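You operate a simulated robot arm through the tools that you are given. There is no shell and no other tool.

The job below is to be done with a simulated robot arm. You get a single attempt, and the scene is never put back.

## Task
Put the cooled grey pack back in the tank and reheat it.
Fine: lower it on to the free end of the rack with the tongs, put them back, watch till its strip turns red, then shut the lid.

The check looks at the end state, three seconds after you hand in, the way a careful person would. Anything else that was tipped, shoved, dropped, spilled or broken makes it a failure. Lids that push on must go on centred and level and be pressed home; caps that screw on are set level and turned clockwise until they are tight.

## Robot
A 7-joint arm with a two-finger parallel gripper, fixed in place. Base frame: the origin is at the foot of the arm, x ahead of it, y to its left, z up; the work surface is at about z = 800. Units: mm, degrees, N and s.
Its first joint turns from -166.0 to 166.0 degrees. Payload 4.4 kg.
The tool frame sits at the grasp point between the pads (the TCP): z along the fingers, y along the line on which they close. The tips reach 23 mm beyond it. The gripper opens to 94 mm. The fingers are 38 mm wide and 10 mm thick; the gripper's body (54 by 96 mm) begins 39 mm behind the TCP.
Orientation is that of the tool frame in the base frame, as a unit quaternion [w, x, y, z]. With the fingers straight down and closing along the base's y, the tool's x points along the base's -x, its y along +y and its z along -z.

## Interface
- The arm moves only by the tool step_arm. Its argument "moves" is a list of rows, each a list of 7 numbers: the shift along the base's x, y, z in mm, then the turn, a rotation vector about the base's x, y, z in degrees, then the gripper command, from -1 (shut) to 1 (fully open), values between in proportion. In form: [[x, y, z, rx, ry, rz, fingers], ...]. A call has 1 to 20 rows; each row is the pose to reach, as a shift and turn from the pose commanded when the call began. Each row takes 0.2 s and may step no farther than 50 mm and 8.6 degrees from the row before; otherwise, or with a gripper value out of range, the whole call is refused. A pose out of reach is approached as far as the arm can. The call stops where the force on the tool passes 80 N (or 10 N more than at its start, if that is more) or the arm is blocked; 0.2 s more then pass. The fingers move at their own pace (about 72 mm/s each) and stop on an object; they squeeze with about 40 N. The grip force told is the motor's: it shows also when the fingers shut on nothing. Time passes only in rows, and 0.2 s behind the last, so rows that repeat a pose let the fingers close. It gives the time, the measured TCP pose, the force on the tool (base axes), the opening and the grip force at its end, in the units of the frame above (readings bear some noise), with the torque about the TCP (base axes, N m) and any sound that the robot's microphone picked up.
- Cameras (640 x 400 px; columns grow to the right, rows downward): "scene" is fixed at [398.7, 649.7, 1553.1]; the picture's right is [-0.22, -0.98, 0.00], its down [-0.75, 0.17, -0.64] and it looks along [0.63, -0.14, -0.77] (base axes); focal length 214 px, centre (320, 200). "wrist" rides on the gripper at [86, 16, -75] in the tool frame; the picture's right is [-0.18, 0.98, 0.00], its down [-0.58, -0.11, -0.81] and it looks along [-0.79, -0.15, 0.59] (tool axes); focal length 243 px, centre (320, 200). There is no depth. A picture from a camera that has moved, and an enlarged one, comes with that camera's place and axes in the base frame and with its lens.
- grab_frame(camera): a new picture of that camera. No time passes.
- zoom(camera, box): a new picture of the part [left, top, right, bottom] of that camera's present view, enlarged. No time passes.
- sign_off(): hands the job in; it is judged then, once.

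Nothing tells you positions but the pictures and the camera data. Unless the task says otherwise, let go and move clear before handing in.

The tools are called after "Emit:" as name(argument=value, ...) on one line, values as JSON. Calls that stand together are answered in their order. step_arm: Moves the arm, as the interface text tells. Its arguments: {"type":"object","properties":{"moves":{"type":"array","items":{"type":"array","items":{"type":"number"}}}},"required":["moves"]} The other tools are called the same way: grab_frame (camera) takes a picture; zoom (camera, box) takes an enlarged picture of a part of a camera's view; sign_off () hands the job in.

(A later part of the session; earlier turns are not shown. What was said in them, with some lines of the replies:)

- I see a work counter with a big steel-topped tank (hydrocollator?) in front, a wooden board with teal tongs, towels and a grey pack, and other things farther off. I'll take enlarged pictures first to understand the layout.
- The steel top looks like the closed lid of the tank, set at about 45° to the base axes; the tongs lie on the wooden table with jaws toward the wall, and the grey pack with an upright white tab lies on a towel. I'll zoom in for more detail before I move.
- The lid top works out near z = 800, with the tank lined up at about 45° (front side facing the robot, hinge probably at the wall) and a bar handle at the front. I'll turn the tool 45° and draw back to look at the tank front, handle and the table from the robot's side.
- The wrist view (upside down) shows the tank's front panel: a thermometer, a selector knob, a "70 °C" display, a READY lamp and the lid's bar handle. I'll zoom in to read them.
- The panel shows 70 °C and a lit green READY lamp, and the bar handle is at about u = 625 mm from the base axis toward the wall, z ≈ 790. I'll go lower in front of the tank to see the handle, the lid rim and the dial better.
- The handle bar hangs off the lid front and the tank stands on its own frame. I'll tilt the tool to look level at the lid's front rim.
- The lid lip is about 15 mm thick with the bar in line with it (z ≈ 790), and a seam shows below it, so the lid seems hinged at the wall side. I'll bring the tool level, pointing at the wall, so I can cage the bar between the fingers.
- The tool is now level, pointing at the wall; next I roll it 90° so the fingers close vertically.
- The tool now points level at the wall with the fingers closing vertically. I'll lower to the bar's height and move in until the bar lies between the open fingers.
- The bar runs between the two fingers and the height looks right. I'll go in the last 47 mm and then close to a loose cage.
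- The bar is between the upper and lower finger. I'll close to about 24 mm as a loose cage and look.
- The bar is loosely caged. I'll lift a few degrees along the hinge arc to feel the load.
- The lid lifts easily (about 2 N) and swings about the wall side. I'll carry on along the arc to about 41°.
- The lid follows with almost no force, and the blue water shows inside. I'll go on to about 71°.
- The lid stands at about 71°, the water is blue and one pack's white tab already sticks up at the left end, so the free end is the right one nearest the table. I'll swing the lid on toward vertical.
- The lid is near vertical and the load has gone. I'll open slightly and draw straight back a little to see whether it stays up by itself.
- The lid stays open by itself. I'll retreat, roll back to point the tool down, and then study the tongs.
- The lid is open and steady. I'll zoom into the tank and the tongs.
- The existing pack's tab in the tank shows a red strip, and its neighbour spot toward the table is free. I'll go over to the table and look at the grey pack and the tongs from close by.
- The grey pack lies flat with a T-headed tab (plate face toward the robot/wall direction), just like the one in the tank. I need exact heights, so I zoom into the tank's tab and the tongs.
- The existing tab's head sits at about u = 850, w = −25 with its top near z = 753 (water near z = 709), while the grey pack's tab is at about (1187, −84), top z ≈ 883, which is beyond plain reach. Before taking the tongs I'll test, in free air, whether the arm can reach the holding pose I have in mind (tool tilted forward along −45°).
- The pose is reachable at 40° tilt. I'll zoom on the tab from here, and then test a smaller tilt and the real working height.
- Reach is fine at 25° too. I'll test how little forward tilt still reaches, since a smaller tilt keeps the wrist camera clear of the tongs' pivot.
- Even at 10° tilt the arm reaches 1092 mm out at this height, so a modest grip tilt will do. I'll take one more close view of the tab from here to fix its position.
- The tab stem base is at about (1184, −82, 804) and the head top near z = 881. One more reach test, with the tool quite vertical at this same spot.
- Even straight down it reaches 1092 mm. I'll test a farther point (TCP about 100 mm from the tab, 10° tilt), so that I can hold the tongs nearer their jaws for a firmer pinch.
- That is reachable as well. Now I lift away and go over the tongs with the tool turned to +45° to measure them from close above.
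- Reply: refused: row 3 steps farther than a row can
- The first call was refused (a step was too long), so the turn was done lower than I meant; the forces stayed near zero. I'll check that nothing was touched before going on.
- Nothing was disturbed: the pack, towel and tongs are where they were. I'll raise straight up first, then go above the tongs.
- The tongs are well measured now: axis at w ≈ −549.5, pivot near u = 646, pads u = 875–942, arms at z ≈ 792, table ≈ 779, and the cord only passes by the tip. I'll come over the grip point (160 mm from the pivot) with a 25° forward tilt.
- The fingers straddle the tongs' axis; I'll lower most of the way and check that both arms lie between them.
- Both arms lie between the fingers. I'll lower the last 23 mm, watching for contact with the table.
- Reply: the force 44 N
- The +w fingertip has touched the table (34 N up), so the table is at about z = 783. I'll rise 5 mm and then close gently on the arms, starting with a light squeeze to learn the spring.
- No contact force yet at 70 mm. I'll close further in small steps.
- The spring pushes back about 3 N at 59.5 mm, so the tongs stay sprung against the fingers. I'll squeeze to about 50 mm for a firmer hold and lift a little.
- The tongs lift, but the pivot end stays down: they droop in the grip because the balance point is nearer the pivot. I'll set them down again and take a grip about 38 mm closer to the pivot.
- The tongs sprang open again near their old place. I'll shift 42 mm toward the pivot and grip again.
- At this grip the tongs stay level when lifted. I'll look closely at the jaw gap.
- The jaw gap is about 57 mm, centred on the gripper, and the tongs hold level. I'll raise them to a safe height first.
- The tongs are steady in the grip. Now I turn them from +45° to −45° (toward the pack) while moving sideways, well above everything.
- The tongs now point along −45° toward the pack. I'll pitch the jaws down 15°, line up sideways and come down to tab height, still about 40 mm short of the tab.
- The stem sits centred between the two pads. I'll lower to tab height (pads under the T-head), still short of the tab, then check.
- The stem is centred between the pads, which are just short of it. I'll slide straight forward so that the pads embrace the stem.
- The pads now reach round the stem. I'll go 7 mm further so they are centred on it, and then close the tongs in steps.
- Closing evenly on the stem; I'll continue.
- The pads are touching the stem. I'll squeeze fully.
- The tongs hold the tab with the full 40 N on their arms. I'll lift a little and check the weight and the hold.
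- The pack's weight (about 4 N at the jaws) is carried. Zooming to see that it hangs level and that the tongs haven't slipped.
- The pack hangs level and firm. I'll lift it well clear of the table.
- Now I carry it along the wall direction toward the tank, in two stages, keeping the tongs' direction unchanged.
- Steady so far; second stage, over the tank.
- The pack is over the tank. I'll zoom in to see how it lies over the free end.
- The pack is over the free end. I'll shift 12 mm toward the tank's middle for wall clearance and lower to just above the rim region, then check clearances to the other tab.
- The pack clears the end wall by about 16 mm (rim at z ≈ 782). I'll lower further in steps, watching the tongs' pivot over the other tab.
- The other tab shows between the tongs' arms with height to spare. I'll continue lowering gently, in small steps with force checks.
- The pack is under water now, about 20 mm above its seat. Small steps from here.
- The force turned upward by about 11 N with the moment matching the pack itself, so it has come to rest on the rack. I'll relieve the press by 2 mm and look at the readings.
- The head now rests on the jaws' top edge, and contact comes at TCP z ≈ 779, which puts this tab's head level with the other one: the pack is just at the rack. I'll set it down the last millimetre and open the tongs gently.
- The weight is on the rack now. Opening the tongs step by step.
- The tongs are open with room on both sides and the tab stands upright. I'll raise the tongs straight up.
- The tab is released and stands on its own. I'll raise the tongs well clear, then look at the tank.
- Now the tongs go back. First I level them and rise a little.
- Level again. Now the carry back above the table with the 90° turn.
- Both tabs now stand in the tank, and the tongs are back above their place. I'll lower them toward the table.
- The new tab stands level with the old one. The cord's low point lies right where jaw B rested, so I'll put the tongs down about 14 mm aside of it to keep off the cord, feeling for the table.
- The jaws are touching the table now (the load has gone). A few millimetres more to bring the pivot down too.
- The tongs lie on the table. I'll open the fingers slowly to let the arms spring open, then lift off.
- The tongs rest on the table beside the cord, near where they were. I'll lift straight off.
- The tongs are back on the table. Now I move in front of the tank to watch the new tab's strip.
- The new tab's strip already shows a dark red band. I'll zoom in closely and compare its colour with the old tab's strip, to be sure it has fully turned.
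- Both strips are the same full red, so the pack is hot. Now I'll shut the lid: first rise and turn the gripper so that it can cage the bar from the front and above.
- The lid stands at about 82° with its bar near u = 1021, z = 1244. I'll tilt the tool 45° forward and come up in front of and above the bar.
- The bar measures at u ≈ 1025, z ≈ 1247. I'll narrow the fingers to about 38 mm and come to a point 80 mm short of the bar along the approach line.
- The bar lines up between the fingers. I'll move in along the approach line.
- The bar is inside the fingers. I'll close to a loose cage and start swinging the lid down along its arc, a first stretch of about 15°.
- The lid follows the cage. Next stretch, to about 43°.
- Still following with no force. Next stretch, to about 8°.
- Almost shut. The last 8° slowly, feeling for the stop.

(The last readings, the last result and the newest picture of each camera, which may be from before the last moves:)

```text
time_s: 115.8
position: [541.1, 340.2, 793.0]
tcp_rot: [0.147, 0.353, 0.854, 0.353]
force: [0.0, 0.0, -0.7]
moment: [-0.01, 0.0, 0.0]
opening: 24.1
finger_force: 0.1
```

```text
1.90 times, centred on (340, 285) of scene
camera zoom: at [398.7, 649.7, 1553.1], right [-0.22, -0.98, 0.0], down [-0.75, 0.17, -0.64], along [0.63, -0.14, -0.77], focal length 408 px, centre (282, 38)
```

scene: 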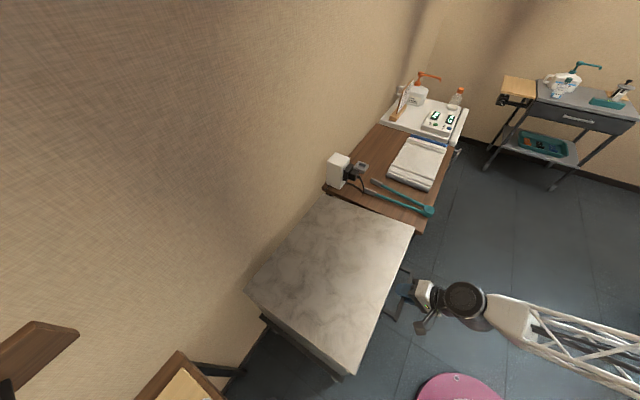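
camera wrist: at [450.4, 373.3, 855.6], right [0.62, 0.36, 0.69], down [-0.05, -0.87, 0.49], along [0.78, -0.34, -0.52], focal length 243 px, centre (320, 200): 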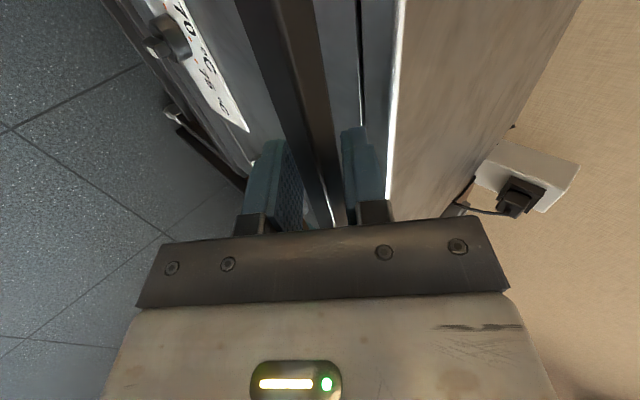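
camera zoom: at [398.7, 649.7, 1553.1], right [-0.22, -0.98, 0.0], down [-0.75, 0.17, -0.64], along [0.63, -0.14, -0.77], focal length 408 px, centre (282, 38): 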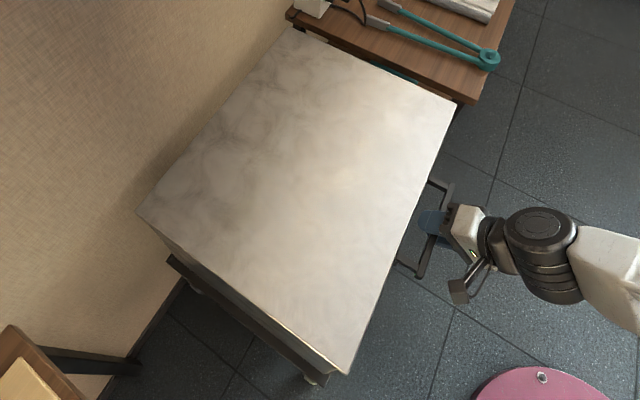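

The lid matches its original closed outline. I'll open the cage slightly and back out along the approach line.

Emit:
step_arm(moves=[[0, 0, 0, 0, 0, 0, -0.28], [0, 0, 0, 0, 0, 0, -0.28], [-8, -8, 11.3, 0, 0, 0, -0.28], [-20, -20, 28, 0, 0, 0, -0.28], [-40, -40, 56, 0, 0, 0, -0.28], [-60, -60, 85, 0, 0, 0, -0.28], [-60, -60, 85, 0, 0, 0, -0.28]])

Emit:
grab_frame(camera="wrist")

Emit:
zoom(camera="scene", box=[220, 180, 460, 390])

```text
time_s: 117.4
position: [480.9, 281.5, 878.3]
tcp_rot: [0.146, 0.354, 0.854, 0.352]
force: [-0.1, -0.7, -0.1]
moment: [-0.01, -0.01, 0.0]
opening: 33.7
finger_force: 0.1
```

```text
taken
camera wrist: at [390.7, 313.0, 941.1], right [0.62, 0.36, 0.69], down [-0.05, -0.87, 0.49], along [0.78, -0.34, -0.52], focal length 243 px, centre (320, 200)
```

wrist: 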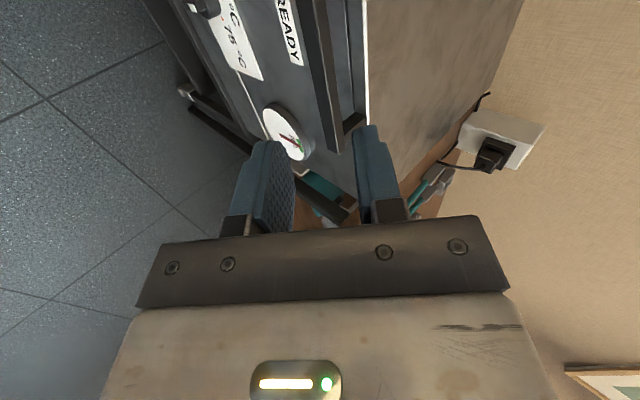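

```text
1.90 times, centred on (340, 285) of scene
camera zoom: at [398.7, 649.7, 1553.1], right [-0.22, -0.98, 0.0], down [-0.75, 0.17, -0.64], along [0.63, -0.14, -0.77], focal length 408 px, centre (282, 38)
```

zoom: 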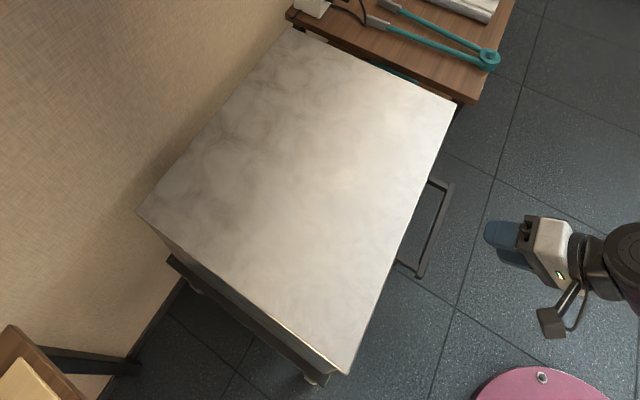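

The lid looks closed. To be sure it's fully home I'll look at the seam from the front, then press lightly on its front edge.

Emit:
zoom(camera="wrist", box=[270, 0, 400, 150])

Emit:
step_arm(moves=[[0, 0, 20, -5.3, 5.3, 0, -1], [0, 0, 40, -10.6, 10.6, 0, -1], [0, 0, 60, -15.9, 15.9, 0, -1], [0, 0, 75, -21.2, 21.2, 0, -1], [0, 0, 75, -26.5, 26.5, 0, -1], [0, 0, 75, -31.8, 31.8, 0, -1], [0, 0, 75, -31.8, 31.8, 0, -1]])

Emit:
grab_frame(camera="wrist")

```text
2.67 times, centred on (335, 75) of wrist
camera zoom: at [390.7, 313.0, 941.1], right [0.62, 0.36, 0.69], down [-0.05, -0.87, 0.49], along [0.78, -0.34, -0.52], focal length 647 px, centre (280, 533)
```

zoom: 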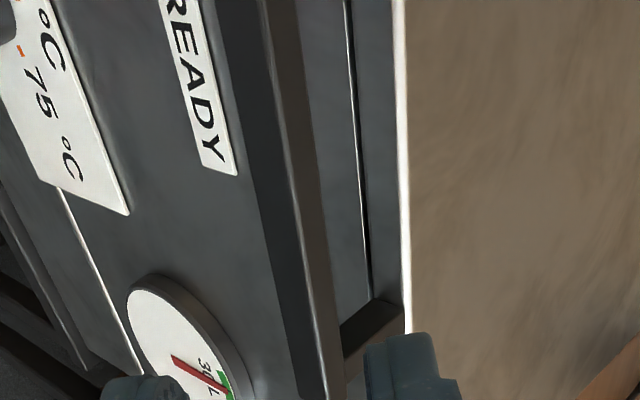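

```text
time_s: 119.0
position: [480.8, 281.2, 951.2]
tcp_rot: [0.0, 0.382, 0.924, -0.002]
force: [0.4, 0.0, -3.8]
moment: [-0.01, 0.05, -0.03]
opening: 0.1
finger_force: 39.6
```

```text
taken
camera wrist: at [430.3, 354.1, 1025.0], right [0.82, 0.57, 0.0], down [0.34, -0.48, 0.81], along [0.46, -0.67, -0.59], focal length 243 px, centre (320, 200)
```

wrist: 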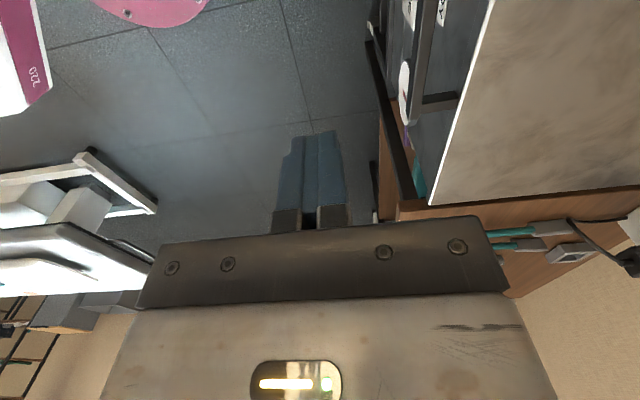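

The seam is a thin dark line as at the start. Now I move over the lid's front edge with closed fingers and press down gently.

Emit:
step_arm(moves=[[30, 32, 0, 0, 0, 0, -1], [61, 63, 0, 0, 0, 0, -1], [92, 95, -20, 0, 0, 0, -1], [122, 127, -50, 0, 0, 0, -1], [122, 127, -80, 0, 0, 0, -1], [122, 127, -105, 0, 0, 0, -1], [122, 127, -115, 0, 0, 0, -1], [122, 127, -115, 0, 0, 0, -1]])

Emit:
step_arm(moves=[[0, 0, -4, 0, 0, 0, -1], [0, 0, -8, 0, 0, 0, -1], [0, 0, -12, 0, 0, 0, -1], [0, 0, -15, 0, 0, 0, -1], [0, 0, -17, 0, 0, 0, -1]])

```text
refused: row 4 steps farther than a row can; nothing moved
```

```text
time_s: 120.2
position: [480.3, 282.5, 936.3]
tcp_rot: [0.0, 0.383, 0.924, 0.0]
force: [0.3, -0.7, 0.3]
moment: [-0.01, 0.04, 0.02]
opening: 0.1
finger_force: 40.0
```

The first call was refused (a step too long), and the small descent took place in free air in front of the tank; nothing touched. Again with shorter steps, one call at a time.

Emit:
step_arm(moves=[[30, 31, 0, 0, 0, 0, -1], [61, 63, 0, 0, 0, 0, -1], [92, 95, 0, 0, 0, 0, -1], [122, 126, 0, 0, 0, 0, -1], [122, 126, -35, 0, 0, 0, -1], [122, 126, -70, 0, 0, 0, -1], [122, 126, -95, 0, 0, 0, -1], [122, 126, -95, 0, 0, 0, -1]])

Emit:
zoom(camera="scene", box=[300, 200, 480, 350])

```text
time_s: 122.0
position: [603.3, 406.8, 840.7]
tcp_rot: [0.0, 0.381, 0.925, 0.0]
force: [-0.9, -0.9, 0.3]
moment: [-0.03, -0.02, 0.0]
opening: 0.0
finger_force: 39.7
```

```text
2.67 times, centred on (390, 275) of scene
camera zoom: at [398.7, 649.7, 1553.1], right [-0.22, -0.98, 0.0], down [-0.75, 0.17, -0.64], along [0.63, -0.14, -0.77], focal length 572 px, centre (133, 0)
```

zoom: 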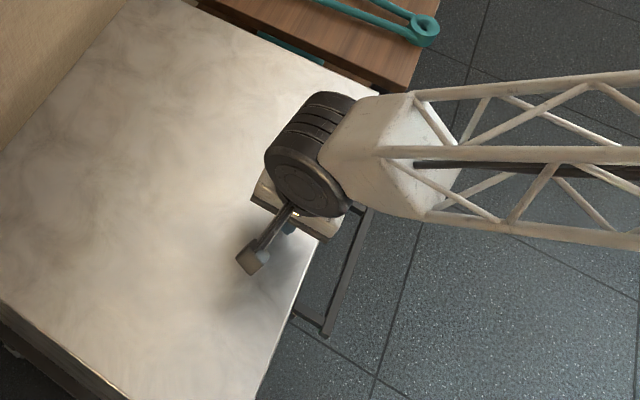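

Emit:
step_arm(moves=[[0, 0, -6, 0, 0, 0, -1], [0, 0, -12, 0, 0, 0, -1], [0, 0, -16, 0, 0, 0, -1], [0, 0, -18, 0, 0, 0, -1], [0, 0, -20, 0, 0, 0, -1], [0, 0, -20, 0, 0, 0, -1]])

```text
time_s: 123.4
position: [602.1, 408.7, 823.6]
tcp_rot: [0.001, 0.382, 0.924, 0.0]
force: [-22.8, -4.9, 51.0]
moment: [0.53, 1.24, 0.36]
opening: 0.0
finger_force: 40.2
```

The lid resists firmly at a top height of about z = 800, the same as at the start, so it is fully shut. I'll lift straight off and look over the whole scene.

Emit:
step_arm(moves=[[0, 0, 15, 0, 0, 0, -1], [0, 0, 50, 0, 0, 0, -1], [0, 0, 95, 0, 0, 0, -1], [0, 0, 140, 0, 0, 0, -1], [0, 0, 185, 0, 0, 0, -1], [0, 0, 230, 0, 0, 0, 0]])

Emit:
grab_frame(camera="scene")

Emit:
grab_frame(camera="wrist")

```text
time_s: 124.8
position: [600.8, 407.6, 1051.0]
tcp_rot: [0.001, 0.382, 0.924, -0.001]
force: [-0.6, -0.5, -0.9]
moment: [0.04, 0.0, 0.0]
opening: 47.0
finger_force: 0.0
```

```text
taken
```

scene: 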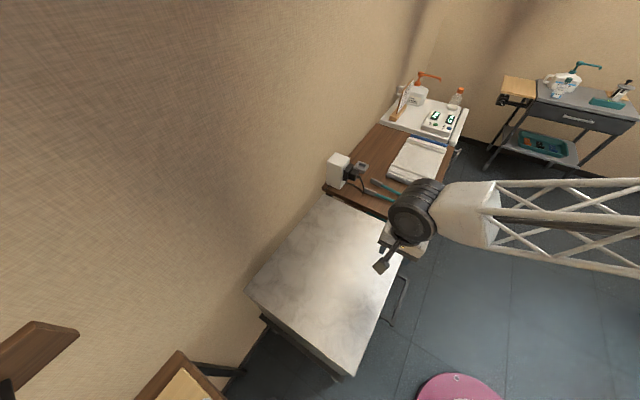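

```text
taken
camera wrist: at [552.2, 480.1, 1124.9], right [0.82, 0.57, 0.0], down [0.33, -0.49, 0.81], along [0.46, -0.67, -0.59], focal length 243 px, centre (320, 200)
```

wrist: 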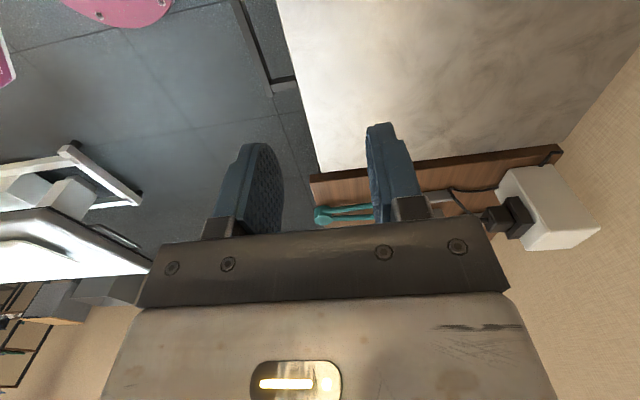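

Everything looks right. I'll draw back in front of the tank and take a last look at the panel, the lid and the tongs.

Emit:
step_arm(moves=[[-25, -25, 10, 0, 0, 8, 0.5], [-50, -50, 20, 0, 0, 16, 1], [-75, -75, 20, 0, 0, 24, 1], [-100, -100, 20, 0, 0, 32, 1], [-125, -125, 20, 0, 0, 40, 1], [-150, -150, 20, 0, 0, 48, 1], [-170, -170, 20, 0, 0, 56, 1], [-180, -180, 20, 0, 0, 64, 1], [-180, -180, 20, 0, 0, 72, 1], [-180, -180, 20, 0, 0, 80, 1], [-180, -180, 20, 0, 0, 88, 1], [-180, -180, 20, 0, 0, 90, 1]])

Emit:
grab_frame(camera="wrist")

Emit:
grab_frame(camera="scene")

Emit:
zoom(camera="scene", box=[320, 70, 480, 230])

```text
time_s: 127.4
position: [423.4, 228.4, 1071.2]
tcp_rot: [0.0, -0.383, 0.924, 0.0]
force: [-0.5, -0.3, 0.8]
moment: [-0.01, 0.02, -0.01]
opening: 93.9
finger_force: 0.0
```

```text
taken
camera wrist: at [350.0, 177.0, 1144.9], right [-0.57, 0.82, 0.0], down [0.49, 0.33, 0.81], along [0.67, 0.46, -0.59], focal length 243 px, centre (320, 200)
```

wrist: 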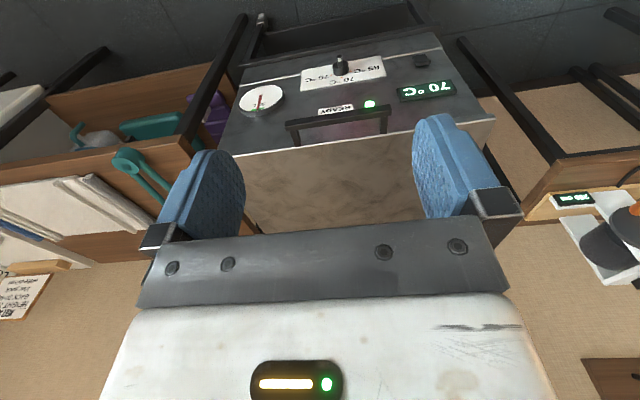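

```text
taken
```

scene: 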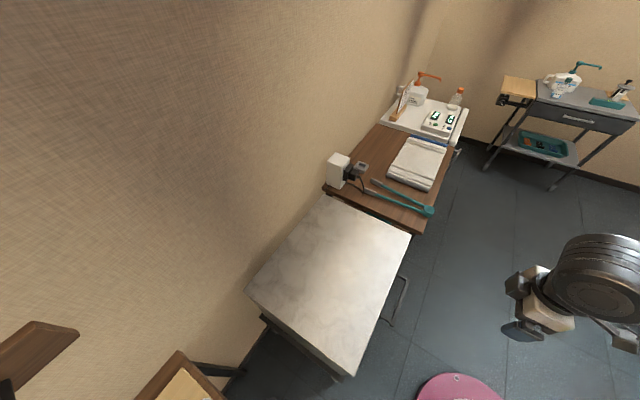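

```text
2.50 times, centred on (400, 150) of scene
camera zoom: at [398.7, 649.7, 1553.1], right [-0.22, -0.98, 0.0], down [-0.75, 0.17, -0.64], along [0.63, -0.14, -0.77], focal length 536 px, centre (120, 325)
```

zoom: 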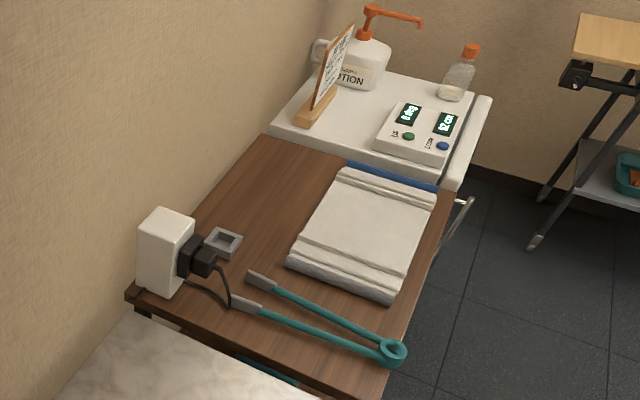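

The lid is shut, the panel still shows 70 °C and READY, and the tongs are back on the table with the towel unmoved. The arm is clear with its gripper empty, so I'm handing in.

Emit:
sign_off()

```text
The job is handed in.
```

The grey pack is back on the free end of the rack, its strip has turned red, and the lid is shut. I've handed the job in.

- **Pack:** I lowered it with the tongs. Its tab stands level with the one already in the tank, and both strips were the same full red before I closed the lid.
- **Lid:** I swung it down by its handle and pressed on the front edge, which met a firm stop. That press reached about 51 N, more than I meant. The tank still reads 70 °C with the READY lamp on.
- **Tongs:** They're back on the table about 14 mm to one side of where they lay. The power cord ran right under one jaw, so I set them clear of it.
- **Mishap:** After a refused move, one turn near the pack ran lower than I planned. The forces stayed near zero and the pictures showed nothing had moved.

In the last pictures the towel and everything else on the table were where they started.
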